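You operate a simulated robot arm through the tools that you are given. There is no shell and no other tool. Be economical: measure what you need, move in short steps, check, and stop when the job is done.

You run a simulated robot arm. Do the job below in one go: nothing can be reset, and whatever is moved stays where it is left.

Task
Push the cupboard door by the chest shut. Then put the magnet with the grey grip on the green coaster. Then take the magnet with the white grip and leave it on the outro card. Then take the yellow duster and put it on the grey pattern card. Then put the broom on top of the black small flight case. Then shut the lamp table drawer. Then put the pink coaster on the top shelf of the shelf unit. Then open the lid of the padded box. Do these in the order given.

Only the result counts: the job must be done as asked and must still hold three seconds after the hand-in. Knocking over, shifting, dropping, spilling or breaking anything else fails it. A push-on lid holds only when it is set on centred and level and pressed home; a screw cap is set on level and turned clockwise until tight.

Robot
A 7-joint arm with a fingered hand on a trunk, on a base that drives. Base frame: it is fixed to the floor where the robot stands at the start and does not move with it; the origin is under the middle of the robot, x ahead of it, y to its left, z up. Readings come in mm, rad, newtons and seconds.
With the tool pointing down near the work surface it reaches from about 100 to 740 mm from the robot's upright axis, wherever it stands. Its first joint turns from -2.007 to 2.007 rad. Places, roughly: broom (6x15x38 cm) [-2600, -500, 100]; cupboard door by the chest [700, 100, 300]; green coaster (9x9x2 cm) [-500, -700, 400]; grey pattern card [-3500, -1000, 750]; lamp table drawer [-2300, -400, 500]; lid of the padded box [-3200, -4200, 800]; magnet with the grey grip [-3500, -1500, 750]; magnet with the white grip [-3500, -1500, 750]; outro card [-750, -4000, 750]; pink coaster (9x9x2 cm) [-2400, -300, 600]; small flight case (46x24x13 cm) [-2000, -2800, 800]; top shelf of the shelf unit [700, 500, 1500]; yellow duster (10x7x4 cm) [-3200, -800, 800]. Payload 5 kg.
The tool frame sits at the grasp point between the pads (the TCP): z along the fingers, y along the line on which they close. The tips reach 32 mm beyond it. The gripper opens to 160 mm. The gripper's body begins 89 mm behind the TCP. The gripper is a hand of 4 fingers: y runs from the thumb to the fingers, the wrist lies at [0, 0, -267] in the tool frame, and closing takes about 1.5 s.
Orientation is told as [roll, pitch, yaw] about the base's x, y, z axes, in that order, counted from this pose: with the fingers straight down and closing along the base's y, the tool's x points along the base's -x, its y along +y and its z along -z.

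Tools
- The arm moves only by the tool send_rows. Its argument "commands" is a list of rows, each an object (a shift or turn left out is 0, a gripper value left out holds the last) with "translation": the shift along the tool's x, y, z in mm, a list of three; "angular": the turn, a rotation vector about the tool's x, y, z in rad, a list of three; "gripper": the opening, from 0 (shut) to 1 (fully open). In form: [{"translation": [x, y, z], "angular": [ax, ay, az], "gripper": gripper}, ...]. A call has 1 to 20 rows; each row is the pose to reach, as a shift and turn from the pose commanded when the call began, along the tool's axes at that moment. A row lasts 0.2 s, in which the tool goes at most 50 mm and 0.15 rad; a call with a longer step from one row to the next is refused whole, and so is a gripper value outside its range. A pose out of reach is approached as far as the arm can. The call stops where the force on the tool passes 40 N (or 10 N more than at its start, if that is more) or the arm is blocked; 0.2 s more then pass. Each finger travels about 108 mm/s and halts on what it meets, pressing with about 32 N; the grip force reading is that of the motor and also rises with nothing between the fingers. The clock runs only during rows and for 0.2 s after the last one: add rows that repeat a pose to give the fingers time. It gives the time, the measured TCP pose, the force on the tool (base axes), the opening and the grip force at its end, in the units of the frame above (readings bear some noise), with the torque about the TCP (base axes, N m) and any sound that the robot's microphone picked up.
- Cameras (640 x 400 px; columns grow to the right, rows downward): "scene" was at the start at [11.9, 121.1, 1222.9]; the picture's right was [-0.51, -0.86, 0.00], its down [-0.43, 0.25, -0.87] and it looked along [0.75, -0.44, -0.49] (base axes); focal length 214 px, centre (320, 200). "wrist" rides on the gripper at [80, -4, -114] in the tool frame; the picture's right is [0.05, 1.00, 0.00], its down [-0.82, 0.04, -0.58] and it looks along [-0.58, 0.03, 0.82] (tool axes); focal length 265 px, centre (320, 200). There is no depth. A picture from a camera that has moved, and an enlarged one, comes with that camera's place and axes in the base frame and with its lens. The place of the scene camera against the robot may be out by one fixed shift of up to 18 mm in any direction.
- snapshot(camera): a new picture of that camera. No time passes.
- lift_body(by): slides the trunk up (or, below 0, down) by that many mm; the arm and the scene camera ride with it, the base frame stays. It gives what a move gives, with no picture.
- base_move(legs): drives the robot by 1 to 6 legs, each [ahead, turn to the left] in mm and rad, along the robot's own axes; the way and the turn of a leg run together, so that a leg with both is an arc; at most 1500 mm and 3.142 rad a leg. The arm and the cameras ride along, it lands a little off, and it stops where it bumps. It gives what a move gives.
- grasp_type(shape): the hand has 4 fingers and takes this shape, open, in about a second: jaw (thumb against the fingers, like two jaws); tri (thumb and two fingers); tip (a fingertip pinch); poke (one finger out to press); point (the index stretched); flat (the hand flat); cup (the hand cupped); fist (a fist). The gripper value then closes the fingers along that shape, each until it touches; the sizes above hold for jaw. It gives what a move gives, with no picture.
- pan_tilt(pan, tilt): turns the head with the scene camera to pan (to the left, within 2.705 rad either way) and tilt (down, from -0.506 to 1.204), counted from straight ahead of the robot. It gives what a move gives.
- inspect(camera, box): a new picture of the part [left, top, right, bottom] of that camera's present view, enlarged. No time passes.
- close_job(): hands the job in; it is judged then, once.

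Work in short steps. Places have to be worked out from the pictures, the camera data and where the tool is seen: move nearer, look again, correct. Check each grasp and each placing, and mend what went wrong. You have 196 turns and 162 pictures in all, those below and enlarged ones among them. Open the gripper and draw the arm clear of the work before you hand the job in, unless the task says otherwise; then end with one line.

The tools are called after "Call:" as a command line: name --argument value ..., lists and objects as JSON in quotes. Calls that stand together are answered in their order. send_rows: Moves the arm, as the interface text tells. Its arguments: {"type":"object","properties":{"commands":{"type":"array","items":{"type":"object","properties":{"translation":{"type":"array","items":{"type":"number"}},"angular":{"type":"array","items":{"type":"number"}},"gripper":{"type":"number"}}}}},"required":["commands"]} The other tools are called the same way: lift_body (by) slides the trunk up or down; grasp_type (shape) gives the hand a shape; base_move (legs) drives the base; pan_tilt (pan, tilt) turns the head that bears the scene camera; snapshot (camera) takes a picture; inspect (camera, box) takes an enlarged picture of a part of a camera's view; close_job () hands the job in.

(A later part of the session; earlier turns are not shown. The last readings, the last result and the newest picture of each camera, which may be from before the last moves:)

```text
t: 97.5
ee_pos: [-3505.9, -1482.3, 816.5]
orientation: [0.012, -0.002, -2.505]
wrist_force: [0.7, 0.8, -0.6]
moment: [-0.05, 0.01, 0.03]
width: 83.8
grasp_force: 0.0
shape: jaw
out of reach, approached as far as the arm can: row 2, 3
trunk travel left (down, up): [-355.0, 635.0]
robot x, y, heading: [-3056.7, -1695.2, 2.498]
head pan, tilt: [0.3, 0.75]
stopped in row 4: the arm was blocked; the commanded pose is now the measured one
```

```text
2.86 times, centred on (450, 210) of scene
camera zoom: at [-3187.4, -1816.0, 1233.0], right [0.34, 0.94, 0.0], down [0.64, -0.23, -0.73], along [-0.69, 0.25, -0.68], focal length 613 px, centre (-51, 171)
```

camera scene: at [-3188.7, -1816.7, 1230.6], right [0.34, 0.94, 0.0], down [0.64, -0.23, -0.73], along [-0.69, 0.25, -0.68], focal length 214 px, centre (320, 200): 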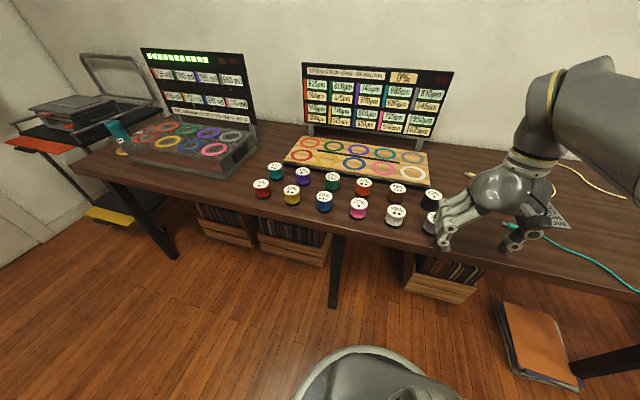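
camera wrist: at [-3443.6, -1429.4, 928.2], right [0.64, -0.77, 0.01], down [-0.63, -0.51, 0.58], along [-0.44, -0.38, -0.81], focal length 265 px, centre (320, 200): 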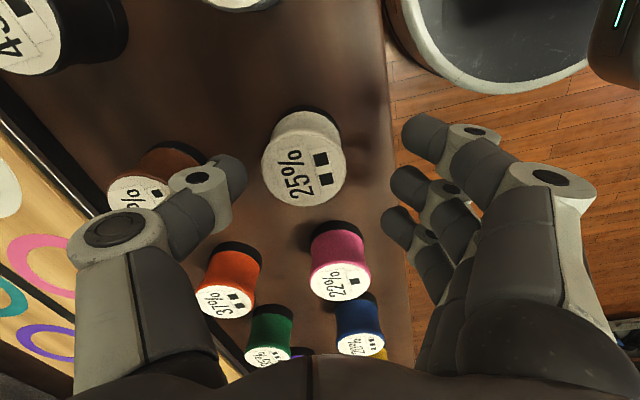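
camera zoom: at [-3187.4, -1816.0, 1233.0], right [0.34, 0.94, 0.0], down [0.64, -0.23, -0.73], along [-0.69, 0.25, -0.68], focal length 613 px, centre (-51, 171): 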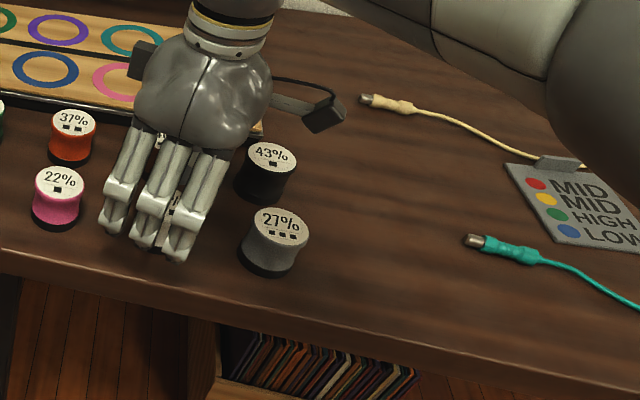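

The IK overshot to above the white magnet, but nothing was touched. I'll go straight up, then return to grey at the 45° yaw that worked.

Call:
send_rows --commands '[{"translation": [0, 0, -25]}, {"translation": [0, 0, -50]}, {"translation": [0, 0, -50], "angular": [0, 0, 0.14]}, {"translation": [0, 0, -50], "angular": [0, 0, 0.28]}, {"translation": [30, -12, -50], "angular": [0, 0, 0.42]}, {"translation": [65, -25, -50], "angular": [0, 0, 0.55]}, {"translation": [107, -41, -50], "angular": [0, 0, 0.55]}, {"translation": [107, -41, -50], "angular": [0, 0, 0.55]}]'

Call:
snapshot --camera "wrist"

```text
t: 99.2
ee_pos: [-3442.8, -1384.0, 865.3]
orientation: [0.01, 0.004, -3.055]
wrist_force: [-0.4, 0.3, -0.3]
moment: [-0.06, 0.02, 0.02]
width: 83.8
grasp_force: 0.1
shape: jaw
trunk travel left (down, up): [-355.0, 635.0]
robot x, y, heading: [-3056.9, -1694.2, 2.494]
head pan, tilt: [0.3, 0.75]
```

```text
126 pictures are left
camera wrist: at [-3363.8, -1372.1, 977.8], right [0.14, -0.99, 0.01], down [-0.81, -0.11, 0.57], along [-0.57, -0.09, -0.82], focal length 265 px, centre (320, 200)
```

wrist: 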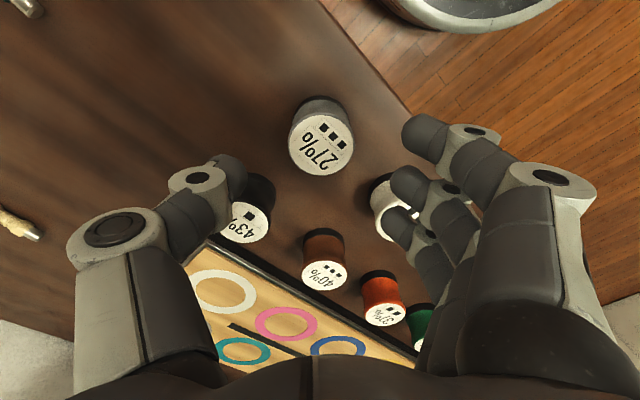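

Well centred. Descending.

Call:
send_rows --commands '[{"translation": [-3, 2, 20]}, {"translation": [-3, 2, 45]}]'

Call:
snapshot --camera "wrist"

```text
t: 99.8
ee_pos: [-3445.7, -1387.4, 819.9]
orientation: [0.009, 0.003, -3.055]
wrist_force: [-0.3, -0.4, 0.1]
moment: [0.03, 0.01, -0.01]
width: 83.6
grasp_force: 0.1
shape: jaw
trunk travel left (down, up): [-355.0, 635.0]
robot x, y, heading: [-3055.8, -1694.1, 2.494]
head pan, tilt: [0.3, 0.75]
```

```text
125 pictures are left
camera wrist: at [-3367.0, -1376.0, 933.0], right [0.14, -0.99, 0.01], down [-0.81, -0.11, 0.57], along [-0.57, -0.09, -0.82], focal length 265 px, centre (320, 200)
```

wrist: 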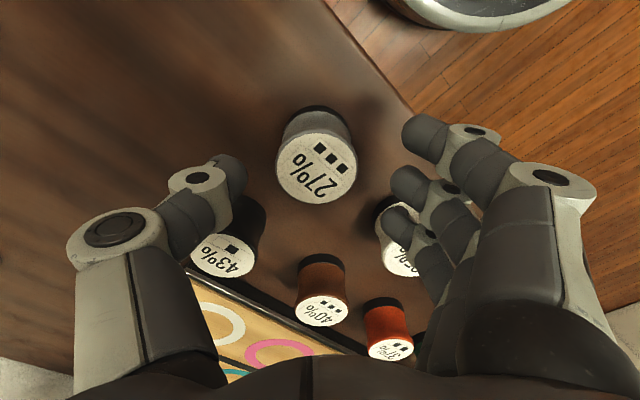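

I'll narrow slightly for white's clearance, nudge along tool x, and descend to grip height.

Call:
send_rows --commands '[{"translation": [5, 0, 0], "gripper": 0.45}, {"translation": [5, 0, 0]}, {"translation": [5, 0, 10]}, {"translation": [5, 0, 20]}, {"translation": [5, 0, 30]}, {"translation": [5, 0, 40]}, {"translation": [5, 0, 48]}]'

Call:
snapshot --camera "wrist"

Call:
inspect --camera "scene" --box '[360, 140, 520, 260]'

```text
t: 101.5
ee_pos: [-3442.5, -1389.0, 773.0]
orientation: [0.01, 0.003, -3.054]
wrist_force: [2.2, 1.0, 8.9]
moment: [0.08, 0.02, 0.0]
width: 72.5
grasp_force: 0.1
shape: jaw
trunk travel left (down, up): [-355.0, 635.0]
robot x, y, heading: [-3055.9, -1695.7, 2.491]
head pan, tilt: [0.3, 0.75]
```

```text
124 pictures are left
camera wrist: at [-3362.1, -1375.9, 886.0], right [0.14, -0.99, 0.01], down [-0.81, -0.11, 0.57], along [-0.57, -0.09, -0.82], focal length 265 px, centre (320, 200)
```

wrist: 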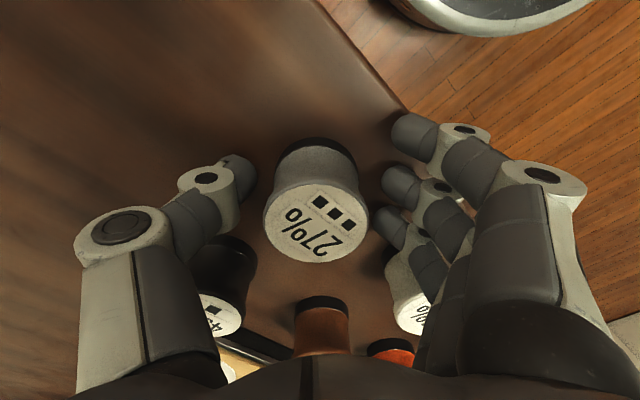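

```text
3.33 times, centred on (440, 200) of scene
camera zoom: at [-3186.8, -1817.0, 1233.2], right [0.34, 0.94, 0.0], down [0.64, -0.23, -0.73], along [-0.69, 0.25, -0.68], focal length 715 px, centre (-80, 200)
```

zoom: 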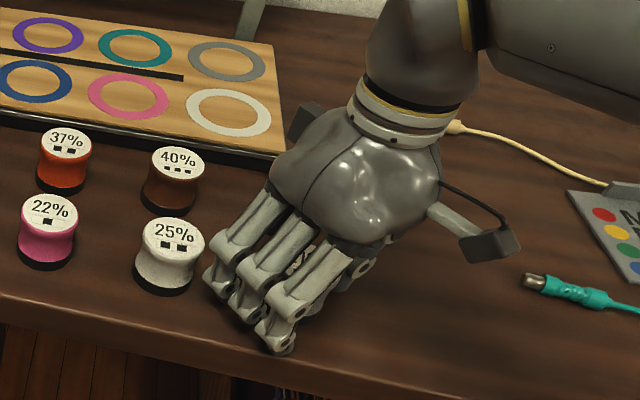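

The tips just touch the desk, so its top is about z 741. I'll rise 3 mm and close.

Call:
send_rows --commands '[{"translation": [0, 0, -4]}, {"translation": [0, 0, -4], "gripper": 0}, {"translation": [0, 0, -4], "gripper": 0}, {"translation": [0, 0, -4], "gripper": 0}, {"translation": [0, 0, -4], "gripper": 0}, {"translation": [0, 0, -4], "gripper": 0}, {"translation": [0, 0, -4], "gripper": 0}]'

Call:
snapshot --camera "wrist"

```text
t: 103.0
ee_pos: [-3441.6, -1387.9, 776.5]
orientation: [0.009, 0.003, -3.054]
wrist_force: [0.2, 0.2, 0.6]
moment: [-0.03, 0.03, -0.01]
width: 29.8
grasp_force: 32.3
shape: jaw
trunk travel left (down, up): [-355.0, 635.0]
robot x, y, heading: [-3053.9, -1692.9, 2.493]
head pan, tilt: [0.3, 0.75]
```

```text
122 pictures are left
camera wrist: at [-3362.5, -1375.6, 889.3], right [0.14, -0.99, 0.01], down [-0.81, -0.11, 0.57], along [-0.57, -0.09, -0.82], focal length 265 px, centre (320, 200)
```

wrist: 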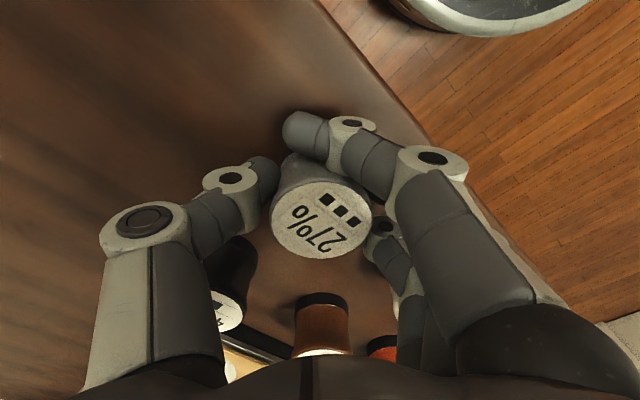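

Gripped at the waist (width 30). I'll lift straight up and check.

Call:
send_rows --commands '[{"translation": [0, 0, -10]}, {"translation": [0, 0, -20]}, {"translation": [0, 0, -35]}, {"translation": [0, 0, -55]}, {"translation": [0, 0, -80]}]'

Call:
snapshot --camera "wrist"

Call:
inspect --camera "scene" --box '[300, 100, 540, 260]'

```text
t: 104.2
ee_pos: [-3442.2, -1387.8, 855.9]
orientation: [0.011, 0.004, -3.053]
wrist_force: [-0.4, -0.2, -1.2]
moment: [0.02, -0.03, -0.01]
width: 29.6
grasp_force: 31.6
shape: jaw
trunk travel left (down, up): [-355.0, 635.0]
robot x, y, heading: [-3056.9, -1693.0, 2.494]
head pan, tilt: [0.3, 0.75]
```

```text
121 pictures are left
camera wrist: at [-3362.9, -1375.1, 969.0], right [0.14, -0.99, 0.01], down [-0.81, -0.11, 0.57], along [-0.57, -0.09, -0.82], focal length 265 px, centre (320, 200)
```

wrist: 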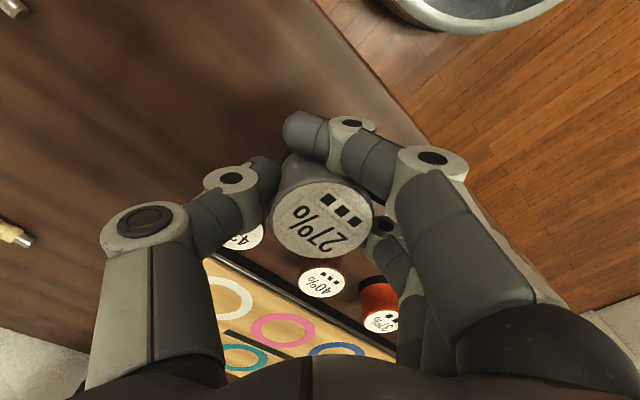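

```text
2.50 times, centred on (420, 180) of scene
camera zoom: at [-3187.5, -1816.6, 1232.9], right [0.34, 0.94, 0.0], down [0.64, -0.23, -0.73], along [-0.69, 0.25, -0.68], focal length 536 px, centre (70, 250)
```

zoom: 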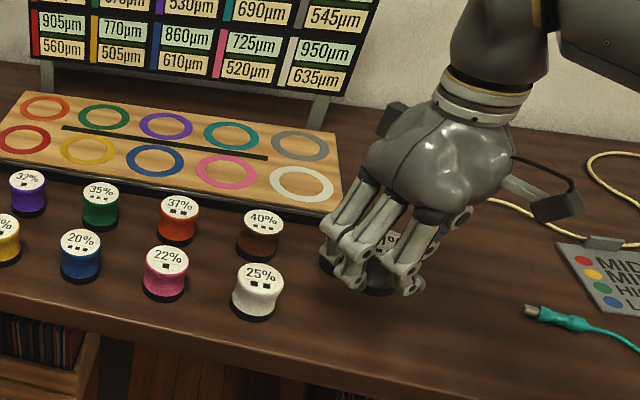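

The grey magnet is held. I'll back off, raise the trunk for clearance, and drive via the gap between the coffee and work tables.

Call:
base_move --legs '[[-350, 0]]'

Call:
lift_body --by 250

Call:
base_move --legs '[[0, -1.779], [873, 0], [0, -0.715], [628, 0], [0, -0.656]]'

Call:
pan_tilt --pan 0.6 --tilt 0.7

Call:
snapshot --camera "scene"

```text
t: 106.5
ee_pos: [-3162.5, -1599.3, 855.0]
orientation: [0.01, 0.004, -3.055]
wrist_force: [0.3, 0.3, -2.3]
moment: [0.0, -0.06, -0.01]
width: 29.5
grasp_force: 31.7
shape: jaw
trunk travel left (down, up): [-355.0, 635.0]
robot x, y, heading: [-2778.2, -1907.4, 2.499]
head pan, tilt: [0.3, 0.75]
```

```text
t: 109.1
ee_pos: [-3163.3, -1599.2, 1106.4]
orientation: [0.009, 0.007, -3.054]
wrist_force: [-0.5, -0.3, -1.6]
moment: [0.01, 0.0, 0.0]
width: 29.6
grasp_force: 32.2
shape: jaw
trunk travel left (down, up): [-605.0, 385.0]
robot x, y, heading: [-2777.9, -1904.8, 2.496]
head pan, tilt: [0.3, 0.75]
```

```text
t: 124.8
ee_pos: [-1110.2, -1643.2, 1106.0]
orientation: [0.011, 0.006, 0.076]
wrist_force: [-0.4, -0.3, -2.6]
moment: [-0.02, 0.01, 0.01]
width: 29.3
grasp_force: 32.2
shape: jaw
trunk travel left (down, up): [-605.0, 385.0]
robot x, y, heading: [-1490.7, -1329.9, -0.659]
head pan, tilt: [0.3, 0.75]
```

```text
t: 125.6
ee_pos: [-1109.1, -1643.1, 1105.8]
orientation: [0.011, 0.005, 0.076]
wrist_force: [-0.6, -0.5, -2.5]
moment: [0.0, 0.03, -0.02]
width: 29.3
grasp_force: 32.4
shape: jaw
trunk travel left (down, up): [-605.0, 385.0]
robot x, y, heading: [-1492.9, -1334.1, -0.657]
head pan, tilt: [0.6, 0.7]
```

```text
119 pictures are left
camera scene: at [-1365.4, -1165.4, 1487.1], right [-0.06, -1.0, 0.0], down [-0.64, 0.04, -0.76], along [0.76, -0.05, -0.64], focal length 214 px, centre (320, 200)
```

scene: 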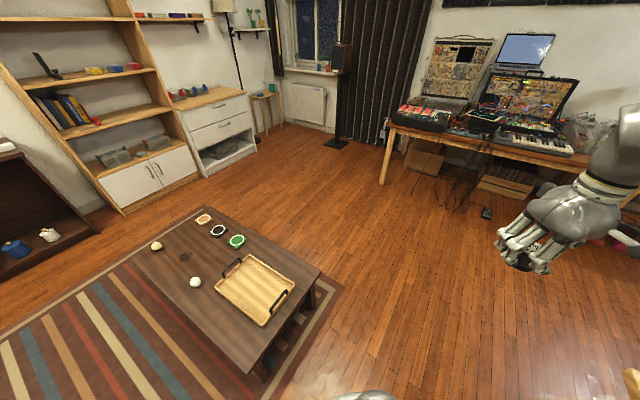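

The coffee table's position is confirmed, with the green coaster near (-451,-687). I'm driving around to its open long side.

Call:
base_move --legs '[[476, 0], [0, 0.657], [616, 0], [0, 0.979], [788, 0], [0, 1.541]]'

Call:
pan_tilt --pan 0.4 --tilt 0.9

Call:
snapshot --camera "scene"

Call:
snapshot --camera "wrist"

```text
t: 143.3
ee_pos: [-459.1, -668.7, 1105.7]
orientation: [0.011, 0.005, -3.027]
wrist_force: [0.5, 0.0, -2.5]
moment: [0.04, -0.01, -0.01]
width: 29.1
grasp_force: 32.3
shape: jaw
trunk travel left (down, up): [-605.0, 385.0]
robot x, y, heading: [-62.8, -961.4, 2.517]
head pan, tilt: [0.6, 0.7]
```

```text
t: 144.1
ee_pos: [-458.4, -667.5, 1105.1]
orientation: [0.009, 0.005, -3.027]
wrist_force: [0.8, 0.2, -2.0]
moment: [0.0, -0.02, -0.03]
width: 28.9
grasp_force: 31.7
shape: jaw
trunk travel left (down, up): [-605.0, 385.0]
robot x, y, heading: [-66.5, -966.3, 2.518]
head pan, tilt: [0.4, 0.901]
```

```text
118 pictures are left
camera scene: at [-187.4, -1100.5, 1471.0], right [0.22, 0.98, 0.0], down [0.76, -0.17, -0.62], along [-0.61, 0.14, -0.78], focal length 214 px, centre (320, 200)
```

scene: 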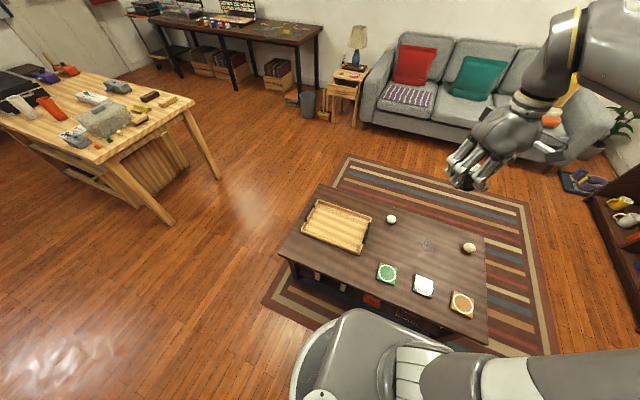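

```text
117 pictures are left
camera wrist: at [-379.8, -654.4, 1218.9], right [0.17, -0.99, 0.01], down [-0.81, -0.13, 0.57], along [-0.56, -0.1, -0.82], focal length 265 px, centre (320, 200)
```

wrist: 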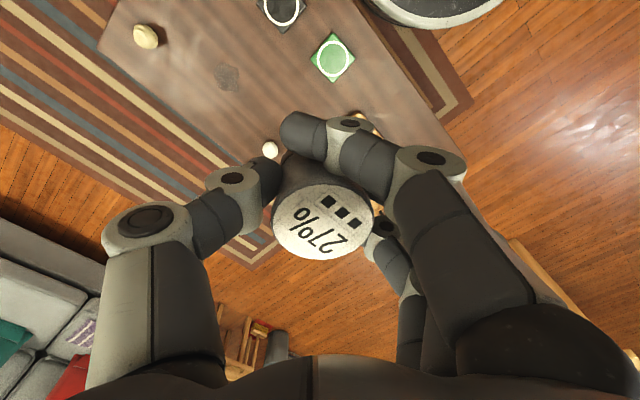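

I'll lower the trunk so the hand works just above the table, then re-measure.

Call:
lift_body --by -500

Call:
snapshot --camera "wrist"

Call:
snapshot --camera "scene"

```text
refused: -500 is not a number from -400 to 400
```

```text
116 pictures are left
camera wrist: at [-379.8, -654.4, 1218.9], right [0.17, -0.99, 0.01], down [-0.81, -0.13, 0.57], along [-0.56, -0.1, -0.82], focal length 265 px, centre (320, 200)
```

wrist: 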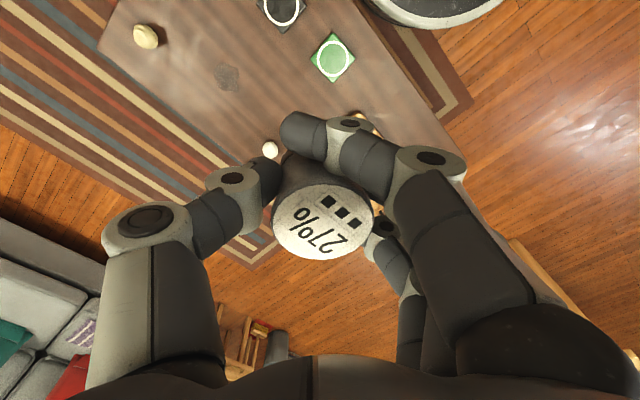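

```text
115 pictures are left
camera scene: at [-187.4, -1100.5, 1471.0], right [0.22, 0.98, 0.0], down [0.76, -0.17, -0.62], along [-0.61, 0.14, -0.78], focal length 214 px, centre (320, 200)
```

scene: 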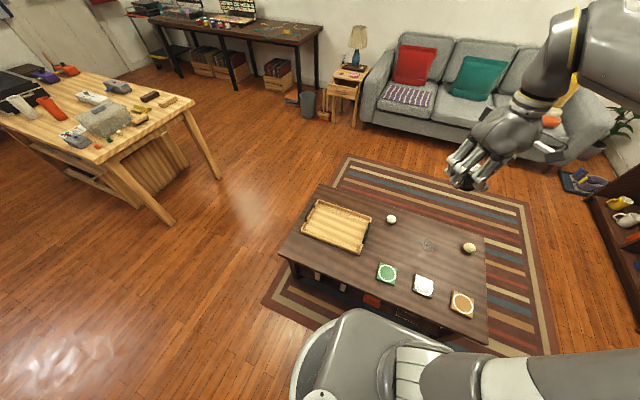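

Limit is 400 per call; lowering by 400.

Call:
lift_body --by -400

Call:
snapshot --camera "wrist"

```text
t: 147.9
ee_pos: [-458.7, -668.1, 705.8]
orientation: [0.01, 0.005, -3.027]
wrist_force: [-1.0, 0.6, -1.8]
moment: [-0.01, -0.02, -0.02]
width: 29.0
grasp_force: 32.0
shape: jaw
trunk travel left (down, up): [-205.0, 785.0]
robot x, y, heading: [-63.7, -962.2, 2.516]
head pan, tilt: [0.4, 0.901]
```

```text
114 pictures are left
camera wrist: at [-379.8, -654.4, 818.9], right [0.17, -0.99, 0.01], down [-0.81, -0.13, 0.57], along [-0.56, -0.1, -0.82], focal length 265 px, centre (320, 200)
```

wrist: 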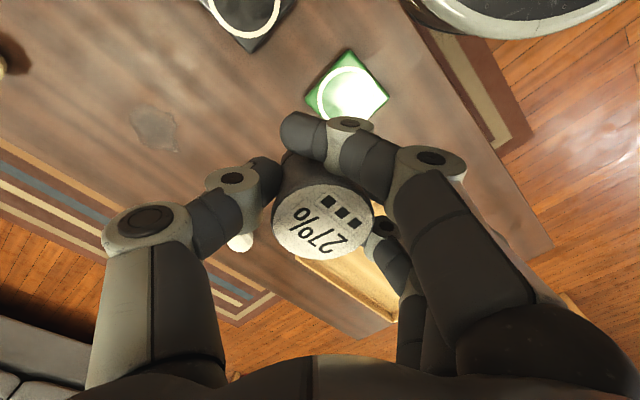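

Coaster centre triangulates to (-460,-711), top z≈417. I'm moving over it and down to TCP z≈500.

Call:
send_rows --commands '[{"translation": [-5, 23, 20]}, {"translation": [-10, 46, 40]}, {"translation": [-10, 46, 80]}, {"translation": [-10, 46, 120]}, {"translation": [-10, 46, 160]}, {"translation": [-10, 46, 195]}]'

Call:
snapshot --camera "wrist"

Call:
inspect --camera "scene" --box '[320, 140, 520, 300]'

```text
t: 149.3
ee_pos: [-462.5, -717.1, 511.9]
orientation: [0.011, 0.002, -3.028]
wrist_force: [0.4, -0.4, -1.4]
moment: [0.0, 0.0, 0.02]
width: 28.7
grasp_force: 32.6
shape: jaw
trunk travel left (down, up): [-205.0, 785.0]
robot x, y, heading: [-66.2, -962.7, 2.518]
head pan, tilt: [0.4, 0.901]
```

```text
113 pictures are left
camera wrist: at [-383.3, -703.0, 625.3], right [0.16, -0.99, 0.01], down [-0.81, -0.13, 0.57], along [-0.56, -0.1, -0.82], focal length 265 px, centre (320, 200)
```

wrist: 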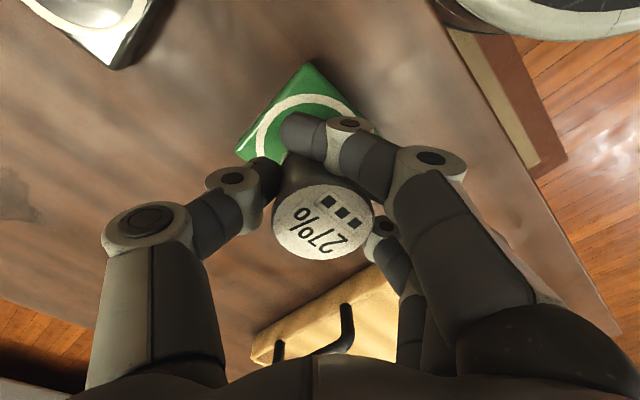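

```text
2.50 times, centred on (420, 220) of scene
camera zoom: at [-187.2, -1100.6, 1071.0], right [0.22, 0.98, 0.0], down [0.76, -0.17, -0.62], along [-0.61, 0.14, -0.78], focal length 536 px, centre (70, 150)
```

zoom: 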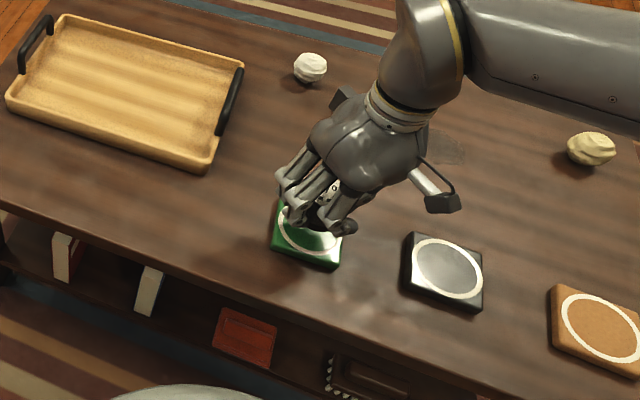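

Nearly aligned; I'll nudge 6 mm and descend toward contact.

Call:
send_rows --commands '[{"translation": [-6, -3, 15]}, {"translation": [-6, -3, 30]}, {"translation": [-6, -3, 45]}, {"translation": [-6, -3, 53]}, {"translation": [-6, -3, 55]}]'

Call:
snapshot --camera "wrist"

Call:
inspect --camera "scene" --box '[380, 180, 480, 260]'

```text
t: 150.2
ee_pos: [-469.3, -713.8, 470.2]
orientation: [0.004, -0.003, -3.031]
wrist_force: [6.8, -0.7, 32.7]
moment: [-0.34, 0.15, 0.11]
width: 31.4
grasp_force: 32.3
shape: jaw
trunk travel left (down, up): [-205.0, 785.0]
robot x, y, heading: [-63.2, -965.3, 2.519]
head pan, tilt: [0.4, 0.901]
stopped in row 4: the force on the tool passed its limit at 55 N (the readings are from after the stop); the commanded pose is now the measured one
```

```text
111 pictures are left
camera wrist: at [-390.9, -701.2, 583.1], right [0.16, -0.99, 0.0], down [-0.8, -0.13, 0.58], along [-0.57, -0.1, -0.81], focal length 265 px, centre (320, 200)
```

wrist: 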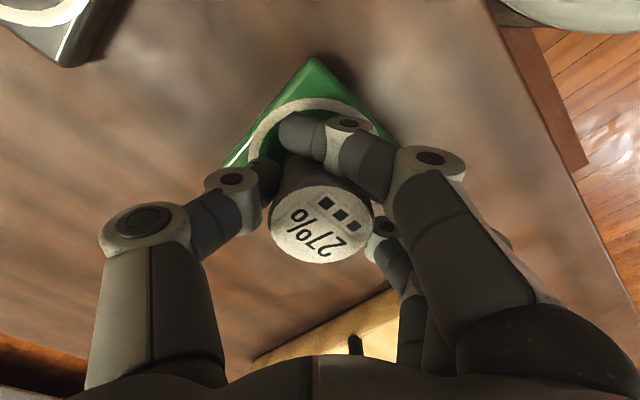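

```text
5.00 times, centred on (430, 220) of scene
camera zoom: at [-185.7, -1101.3, 1071.7], right [0.22, 0.98, 0.0], down [0.76, -0.17, -0.62], along [-0.61, 0.14, -0.78], focal length 1072 px, centre (-230, 100)
```

zoom: 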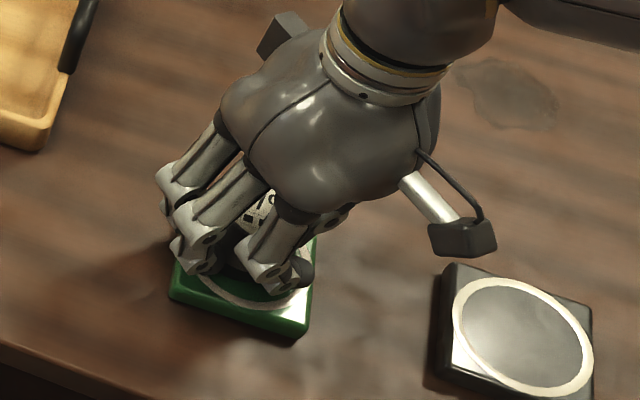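

The magnet rests on the coaster (est. coaster centre (-470,-714), magnet (-466,-710)). I'll relieve the pressure by 2 mm and open.

Call:
send_rows --commands '[{"translation": [0, 0, -2]}, {"translation": [0, 0, -2], "gripper": 0.2}, {"translation": [0, 0, -2], "gripper": 0.35}, {"translation": [0, 0, -2], "gripper": 0.5}, {"translation": [0, 0, -2], "gripper": 0.5}]'

Call:
snapshot --camera "wrist"

```text
t: 151.4
ee_pos: [-469.8, -714.8, 469.7]
orientation: [0.006, -0.001, -3.029]
wrist_force: [0.1, -2.5, 15.2]
moment: [0.24, 0.05, 0.02]
width: 73.8
grasp_force: 0.1
shape: jaw
trunk travel left (down, up): [-205.0, 785.0]
robot x, y, heading: [-65.3, -964.3, 2.52]
head pan, tilt: [0.4, 0.901]
```

```text
109 pictures are left
camera wrist: at [-390.6, -701.1, 582.9], right [0.16, -0.99, 0.01], down [-0.81, -0.13, 0.58], along [-0.57, -0.1, -0.82], focal length 265 px, centre (320, 200)
```

wrist: 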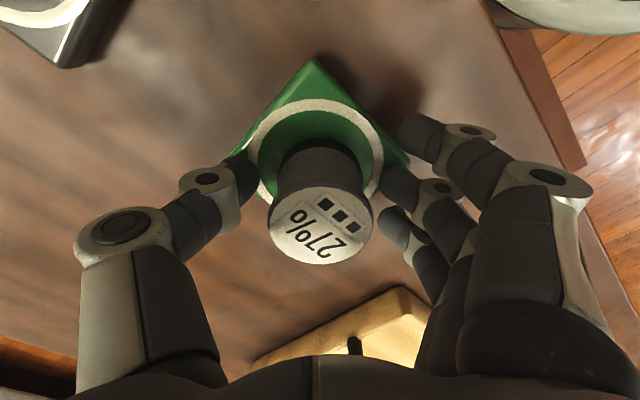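

Released; the magnet stands centred in the ring. Raising straight up.

Call:
send_rows --commands '[{"translation": [0, 0, -5]}, {"translation": [0, 0, -15]}, {"translation": [0, 0, -35]}, {"translation": [0, 0, -70]}, {"translation": [0, 0, -110]}, {"translation": [0, 0, -150]}]'

Call:
snapshot --camera "wrist"

Call:
inspect --camera "scene" --box '[360, 160, 480, 260]'

```text
t: 152.8
ee_pos: [-468.3, -714.7, 620.0]
orientation: [0.006, -0.001, -3.028]
wrist_force: [0.7, -0.9, 0.0]
moment: [-0.03, 0.01, -0.01]
width: 79.1
grasp_force: 0.1
shape: jaw
trunk travel left (down, up): [-205.0, 785.0]
robot x, y, heading: [-61.3, -962.6, 2.519]
head pan, tilt: [0.4, 0.901]
```

```text
108 pictures are left
camera wrist: at [-390.4, -700.8, 733.1], right [0.16, -0.99, 0.01], down [-0.81, -0.13, 0.58], along [-0.57, -0.1, -0.82], focal length 265 px, centre (320, 200)
```

wrist: 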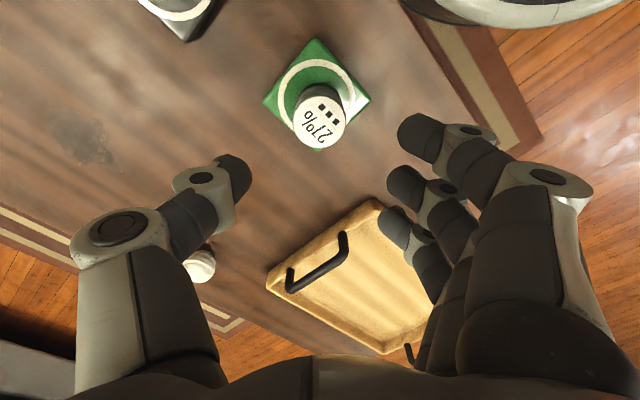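

```text
4.00 times, centred on (420, 210) of scene
camera zoom: at [-187.5, -1100.4, 1070.9], right [0.22, 0.98, 0.0], down [0.76, -0.17, -0.62], along [-0.61, 0.14, -0.78], focal length 858 px, centre (-80, 160)
```

zoom: 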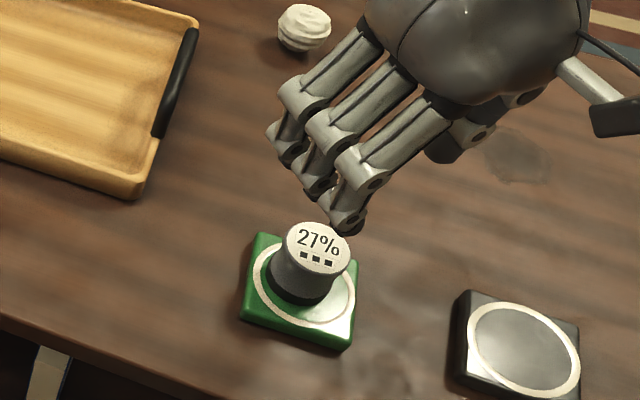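

Grey is placed. I'll raise the trunk and retrace the route backward to the desk for the white magnet.

Call:
lift_body --by 400

Call:
base_move --legs '[[0, -1.536], [-790, 0], [0, -0.975], [-616, 0], [0, -0.676], [-476, 0]]'

```text
t: 156.6
ee_pos: [-470.4, -715.4, 1020.0]
orientation: [0.006, -0.001, -3.029]
wrist_force: [0.9, -0.2, -0.1]
moment: [0.01, 0.01, 0.0]
width: 79.2
grasp_force: 0.0
shape: jaw
trunk travel left (down, up): [-605.0, 385.0]
robot x, y, heading: [-63.5, -963.4, 2.52]
head pan, tilt: [0.4, 0.901]
```

```text
t: 174.4
ee_pos: [-1110.8, -1581.4, 1021.2]
orientation: [0.006, 0.0, 0.058]
wrist_force: [1.0, 0.3, 0.0]
moment: [0.02, 0.01, -0.02]
width: 79.4
grasp_force: 0.0
shape: jaw
trunk travel left (down, up): [-605.0, 385.0]
robot x, y, heading: [-1500.6, -1307.6, -0.679]
head pan, tilt: [0.4, 0.901]
```

Call:
base_move --legs '[[0, 0.716], [-618, 0], [0, 0.702], [-970, 0], [0, 1.755]]'

Call:
snapshot --camera "wrist"

```text
t: 190.5
ee_pos: [-3233.9, -1704.1, 1021.4]
orientation: [0.007, 0.001, -3.073]
wrist_force: [0.3, -0.1, 0.5]
moment: [0.01, 0.0, 0.0]
width: 79.4
grasp_force: 0.1
shape: jaw
trunk travel left (down, up): [-605.0, 385.0]
robot x, y, heading: [-2841.9, -1969.7, 2.475]
head pan, tilt: [0.4, 0.901]
```

```text
106 pictures are left
camera wrist: at [-3152.9, -1692.4, 1132.9], right [0.12, -0.99, 0.01], down [-0.81, -0.09, 0.58], along [-0.57, -0.07, -0.82], focal length 265 px, centre (320, 200)
```

wrist: 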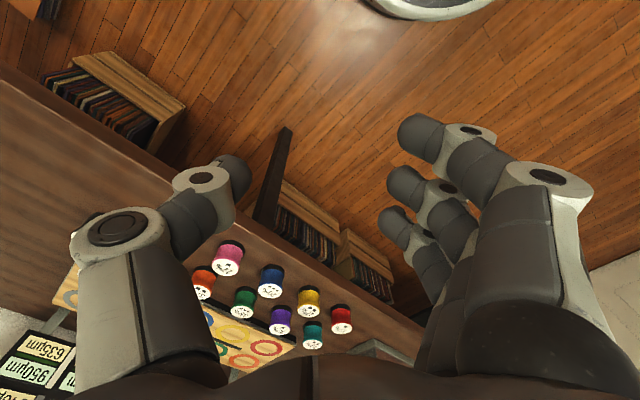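

Aligned. Drive ahead 350 and lower by 150.

Call:
base_move --legs '[[350, 0]]'

Call:
lift_body --by -150

Call:
snapshot --camera "wrist"

```text
t: 192.8
ee_pos: [-3508.9, -1481.6, 1020.1]
orientation: [0.008, -0.001, -3.079]
wrist_force: [0.6, 0.9, -0.5]
moment: [0.01, 0.0, 0.03]
width: 79.2
grasp_force: 0.1
shape: jaw
trunk travel left (down, up): [-605.0, 385.0]
robot x, y, heading: [-3118.8, -1752.1, 2.47]
head pan, tilt: [0.4, 0.901]
```

```text
t: 194.6
ee_pos: [-3508.8, -1481.6, 870.5]
orientation: [0.007, 0.0, -3.08]
wrist_force: [0.4, 0.7, 0.0]
moment: [0.01, 0.02, 0.0]
width: 79.4
grasp_force: 0.1
shape: jaw
trunk travel left (down, up): [-455.0, 535.0]
robot x, y, heading: [-3113.2, -1754.9, 2.471]
head pan, tilt: [0.4, 0.901]
```

```text
105 pictures are left
camera wrist: at [-3428.6, -1472.3, 982.9], right [0.12, -0.99, 0.01], down [-0.81, -0.09, 0.58], along [-0.57, -0.07, -0.82], focal length 265 px, centre (320, 200)
```

wrist: 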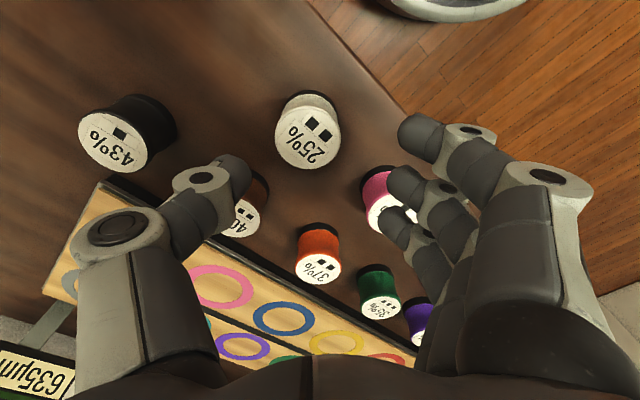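

White measures (-3505,-1472). I'll align, narrow the fingers to the same opening as before, and descend with the trunk.

Call:
send_rows --commands '[{"translation": [3, -7, 0], "gripper": 0.45}, {"translation": [3, -7, 0]}, {"translation": [3, -7, 0]}]'

Call:
lift_body --by -50

Call:
snapshot --camera "wrist"

```text
t: 195.4
ee_pos: [-3507.0, -1476.0, 870.8]
orientation: [0.008, 0.0, -3.081]
wrist_force: [-0.2, 0.3, 0.3]
moment: [-0.01, -0.01, 0.0]
width: 72.7
grasp_force: 0.0
shape: jaw
trunk travel left (down, up): [-455.0, 535.0]
robot x, y, heading: [-3116.1, -1754.0, 2.471]
head pan, tilt: [0.4, 0.901]
```

```text
t: 196.3
ee_pos: [-3507.5, -1475.1, 820.8]
orientation: [0.006, 0.001, -3.079]
wrist_force: [0.6, -0.5, 0.6]
moment: [0.01, -0.02, -0.03]
width: 72.8
grasp_force: 0.0
shape: jaw
trunk travel left (down, up): [-405.0, 585.0]
robot x, y, heading: [-3114.9, -1753.2, 2.47]
head pan, tilt: [0.4, 0.901]
```

```text
104 pictures are left
camera wrist: at [-3425.7, -1465.0, 932.9], right [0.12, -0.99, 0.01], down [-0.81, -0.09, 0.58], along [-0.57, -0.07, -0.82], focal length 265 px, centre (320, 200)
```

wrist: 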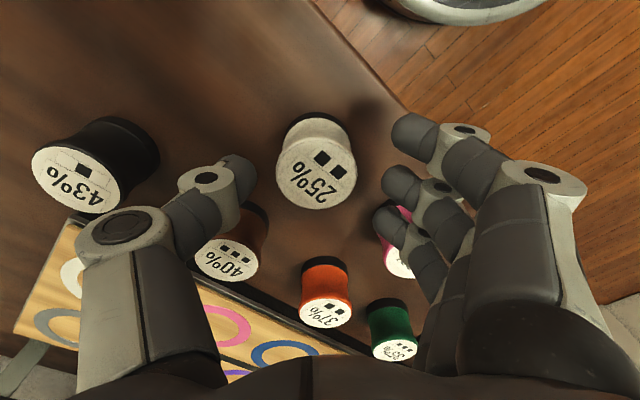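

Matches the grey case's geometry. Descending 45 mm and closing.

Call:
lift_body --by -44

Call:
send_rows --commands '[{"gripper": 0}, {"gripper": 0}, {"gripper": 0}, {"gripper": 0}, {"gripper": 0}, {"gripper": 0}]'

Call:
snapshot --camera "wrist"

```text
t: 197.2
ee_pos: [-3506.0, -1474.9, 775.8]
orientation: [0.008, 0.0, -3.077]
wrist_force: [0.4, -0.8, -0.5]
moment: [-0.02, 0.02, -0.03]
width: 72.9
grasp_force: 0.0
shape: jaw
trunk travel left (down, up): [-361.0, 629.0]
robot x, y, heading: [-3121.4, -1752.1, 2.472]
head pan, tilt: [0.4, 0.901]
```

```text
t: 198.6
ee_pos: [-3507.0, -1474.7, 776.4]
orientation: [0.007, 0.002, -3.079]
wrist_force: [-0.5, 0.7, 1.7]
moment: [-0.03, 0.03, 0.01]
width: 29.9
grasp_force: 32.0
shape: jaw
trunk travel left (down, up): [-361.0, 629.0]
robot x, y, heading: [-3115.9, -1751.8, 2.467]
head pan, tilt: [0.4, 0.901]
```

```text
103 pictures are left
camera wrist: at [-3425.7, -1464.9, 888.9], right [0.12, -0.99, 0.01], down [-0.81, -0.09, 0.58], along [-0.57, -0.07, -0.82], focal length 265 px, centre (320, 200)
```

wrist: 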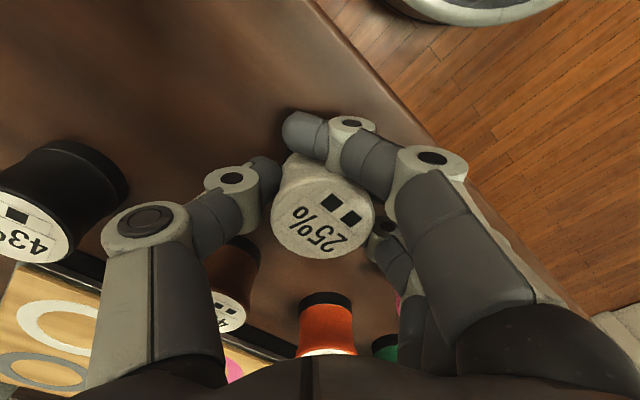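

Gripped. I'll lift with the trunk, back off, and drive toward the corridor in front of the music table.

Call:
lift_body --by 300

Call:
snapshot --camera "wrist"

Call:
base_move --legs '[[-350, 0], [0, -1.747], [966, 0], [0, -0.723], [628, 0], [0, -0.656]]'

```text
t: 201.6
ee_pos: [-3506.7, -1474.6, 1075.3]
orientation: [0.009, -0.001, -3.079]
wrist_force: [-0.6, 0.4, -2.1]
moment: [-0.01, -0.01, 0.01]
width: 29.2
grasp_force: 31.7
shape: jaw
trunk travel left (down, up): [-661.0, 329.0]
robot x, y, heading: [-3117.1, -1752.2, 2.473]
head pan, tilt: [0.4, 0.901]
```

```text
102 pictures are left
camera wrist: at [-3425.9, -1464.9, 1188.8], right [0.12, -0.99, 0.01], down [-0.81, -0.09, 0.58], along [-0.57, -0.07, -0.82], focal length 265 px, centre (320, 200)
```

wrist: 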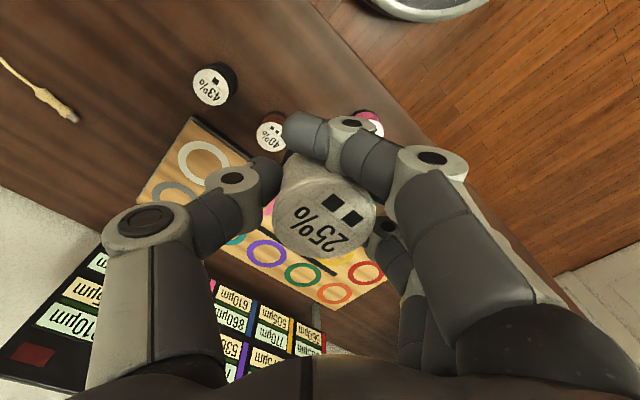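

```text
t: 219.4
ee_pos: [-1104.9, -1589.9, 1075.8]
orientation: [0.007, 0.001, 0.081]
wrist_force: [-0.7, 0.0, -1.6]
moment: [-0.03, 0.01, 0.02]
width: 29.6
grasp_force: 31.7
shape: jaw
trunk travel left (down, up): [-661.0, 329.0]
robot x, y, heading: [-1499.2, -1313.3, -0.656]
head pan, tilt: [0.4, 0.901]
```

Call:
base_move --legs '[[476, 0], [0, 0.324], [860, 0], [0, -1.831]]'

Call:
pan_tilt --pan 0.5 --tilt 0.5

Call:
snapshot --camera "scene"

```text
t: 231.9
ee_pos: [-551.1, -2297.5, 1076.4]
orientation: [0.006, 0.0, -1.428]
wrist_force: [-0.1, 0.6, -1.8]
moment: [0.01, 0.01, -0.03]
width: 29.2
grasp_force: 32.2
shape: jaw
trunk travel left (down, up): [-661.0, 329.0]
robot x, y, heading: [-308.2, -1884.3, -2.164]
head pan, tilt: [0.4, 0.901]
```

```text
t: 232.8
ee_pos: [-552.1, -2296.5, 1076.7]
orientation: [0.007, 0.0, -1.425]
wrist_force: [-0.3, 0.2, -2.2]
moment: [0.02, 0.01, 0.02]
width: 29.1
grasp_force: 32.1
shape: jaw
trunk travel left (down, up): [-661.0, 329.0]
robot x, y, heading: [-307.7, -1887.8, -2.161]
head pan, tilt: [0.499, 0.499]
```

```text
101 pictures are left
camera scene: at [-157.5, -2004.4, 1560.8], right [-1.0, 0.09, 0.0], down [0.04, 0.48, -0.88], along [-0.08, -0.87, -0.48], focal length 214 px, centre (320, 200)
```

scene: 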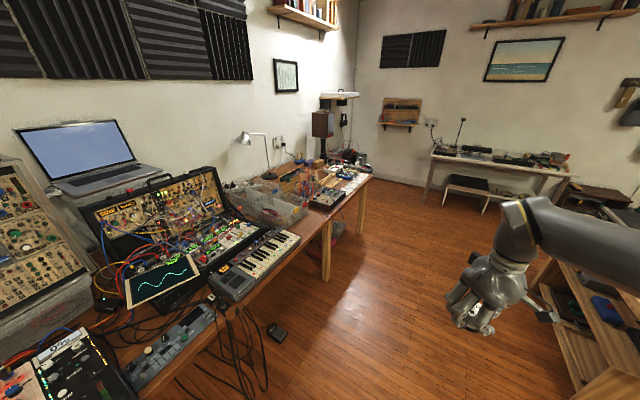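

The outro card should lie near the far end of the music table; zooming there.

Call:
inspect --camera "scene" --box '[230, 110, 410, 230]'

```text
3.33 times, centred on (320, 170) of scene
camera zoom: at [-157.5, -2004.4, 1560.8], right [-1.0, 0.09, 0.0], down [0.04, 0.48, -0.88], along [-0.08, -0.87, -0.48], focal length 715 px, centre (320, 300)
```

zoom: 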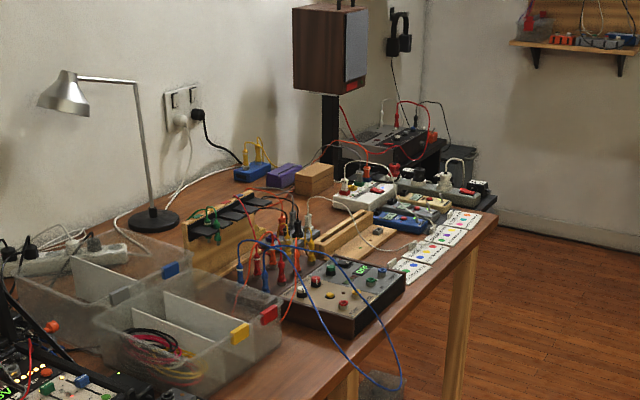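

Four cards sit near the table's far front corner, about (-640..-750, -3750..-3900). I'm driving to stand in front of them.

Call:
base_move --legs '[[0, 0.172], [1300, 0], [510, 0], [0, 1.345]]'

Call:
pan_tilt --pan 0.4 --tilt 0.8

Call:
snapshot --camera "scene"

Call:
snapshot --camera "wrist"

```text
t: 245.8
ee_pos: [-645.7, -3797.1, 1076.7]
orientation: [0.007, -0.001, 0.092]
wrist_force: [-0.5, -1.0, -2.6]
moment: [-0.01, 0.02, 0.02]
width: 29.1
grasp_force: 32.0
shape: jaw
trunk travel left (down, up): [-661.0, 329.0]
robot x, y, heading: [-1044.3, -3529.1, -0.643]
head pan, tilt: [0.499, 0.499]
```

```text
t: 246.6
ee_pos: [-645.1, -3796.3, 1077.6]
orientation: [0.007, -0.001, 0.093]
wrist_force: [-0.7, -0.6, -1.5]
moment: [-0.01, -0.02, -0.01]
width: 28.9
grasp_force: 31.5
shape: jaw
trunk travel left (down, up): [-661.0, 329.0]
robot x, y, heading: [-1042.3, -3530.9, -0.642]
head pan, tilt: [0.4, 0.799]
```

```text
99 pictures are left
camera scene: at [-923.6, -3377.9, 1535.0], right [-0.24, -0.97, 0.0], down [-0.7, 0.17, -0.7], along [0.68, -0.17, -0.72], focal length 214 px, centre (320, 200)
```

scene: 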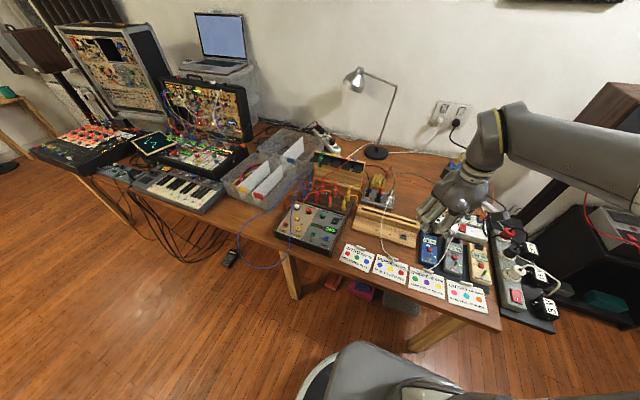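

```text
98 pictures are left
camera wrist: at [-724.2, -3809.7, 1188.8], right [-0.14, 0.99, 0.01], down [0.81, 0.11, 0.58], along [0.57, 0.09, -0.82], focal length 265 px, centre (320, 200)
```

wrist: 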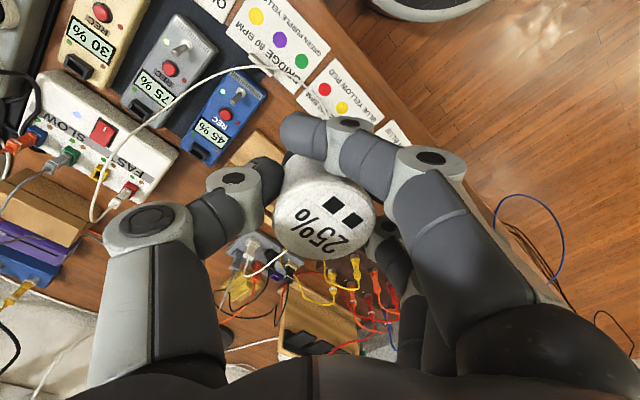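

Call:
inspect --camera "scene" --box '[330, 230, 510, 330]'

```text
3.56 times, centred on (420, 280) of scene
camera zoom: at [-923.6, -3377.9, 1535.0], right [-0.24, -0.97, 0.0], down [-0.7, 0.17, -0.7], along [0.68, -0.17, -0.72], focal length 763 px, centre (-36, -84)
```

zoom: 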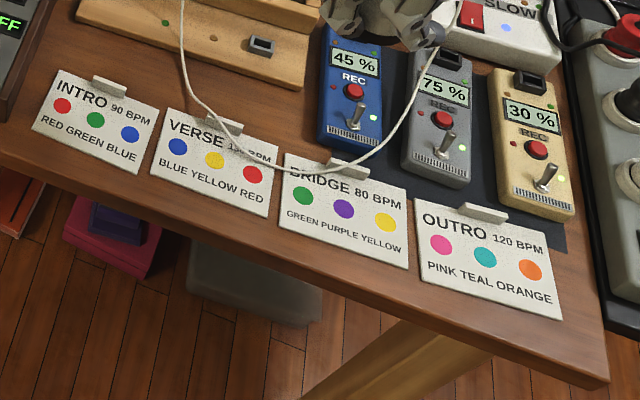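

The OUTRO card is at about (-770,-3956). I'll shift the base about 185 mm to the right so it is straight ahead.

Call:
base_move --legs '[[0, -1.571], [185, 0], [0, 1.571]]'

Call:
lift_body --by -130

Call:
snapshot --camera "wrist"

Call:
snapshot --camera "scene"

```text
t: 255.8
ee_pos: [-751.9, -3942.7, 1076.2]
orientation: [0.007, -0.001, 0.098]
wrist_force: [0.3, -0.8, -1.6]
moment: [0.01, 0.03, -0.03]
width: 29.0
grasp_force: 31.7
shape: jaw
trunk travel left (down, up): [-661.0, 329.0]
robot x, y, heading: [-1152.8, -3672.8, -0.636]
head pan, tilt: [0.4, 0.799]
```

```text
t: 257.4
ee_pos: [-751.7, -3943.0, 945.7]
orientation: [0.007, 0.0, 0.097]
wrist_force: [-0.1, 0.4, -2.4]
moment: [0.01, 0.0, 0.01]
width: 28.6
grasp_force: 31.5
shape: jaw
trunk travel left (down, up): [-531.0, 459.0]
robot x, y, heading: [-1146.8, -3677.1, -0.638]
head pan, tilt: [0.4, 0.799]
```

```text
96 pictures are left
camera wrist: at [-830.6, -3955.6, 1058.9], right [-0.15, 0.99, 0.01], down [0.81, 0.12, 0.58], along [0.57, 0.09, -0.82], focal length 265 px, centre (320, 200)
```

wrist: 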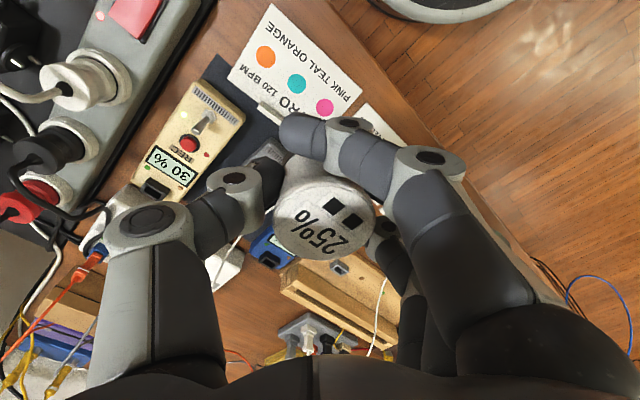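

```text
95 pictures are left
camera scene: at [-1033.5, -3525.5, 1404.9], right [-0.23, -0.97, 0.0], down [-0.7, 0.17, -0.7], along [0.68, -0.16, -0.72], focal length 214 px, centre (320, 200)
```

scene: 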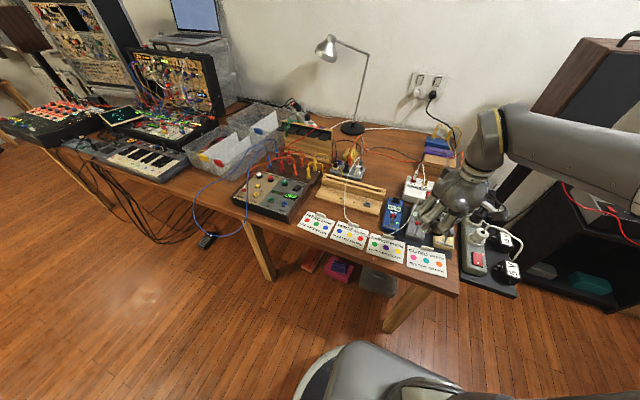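

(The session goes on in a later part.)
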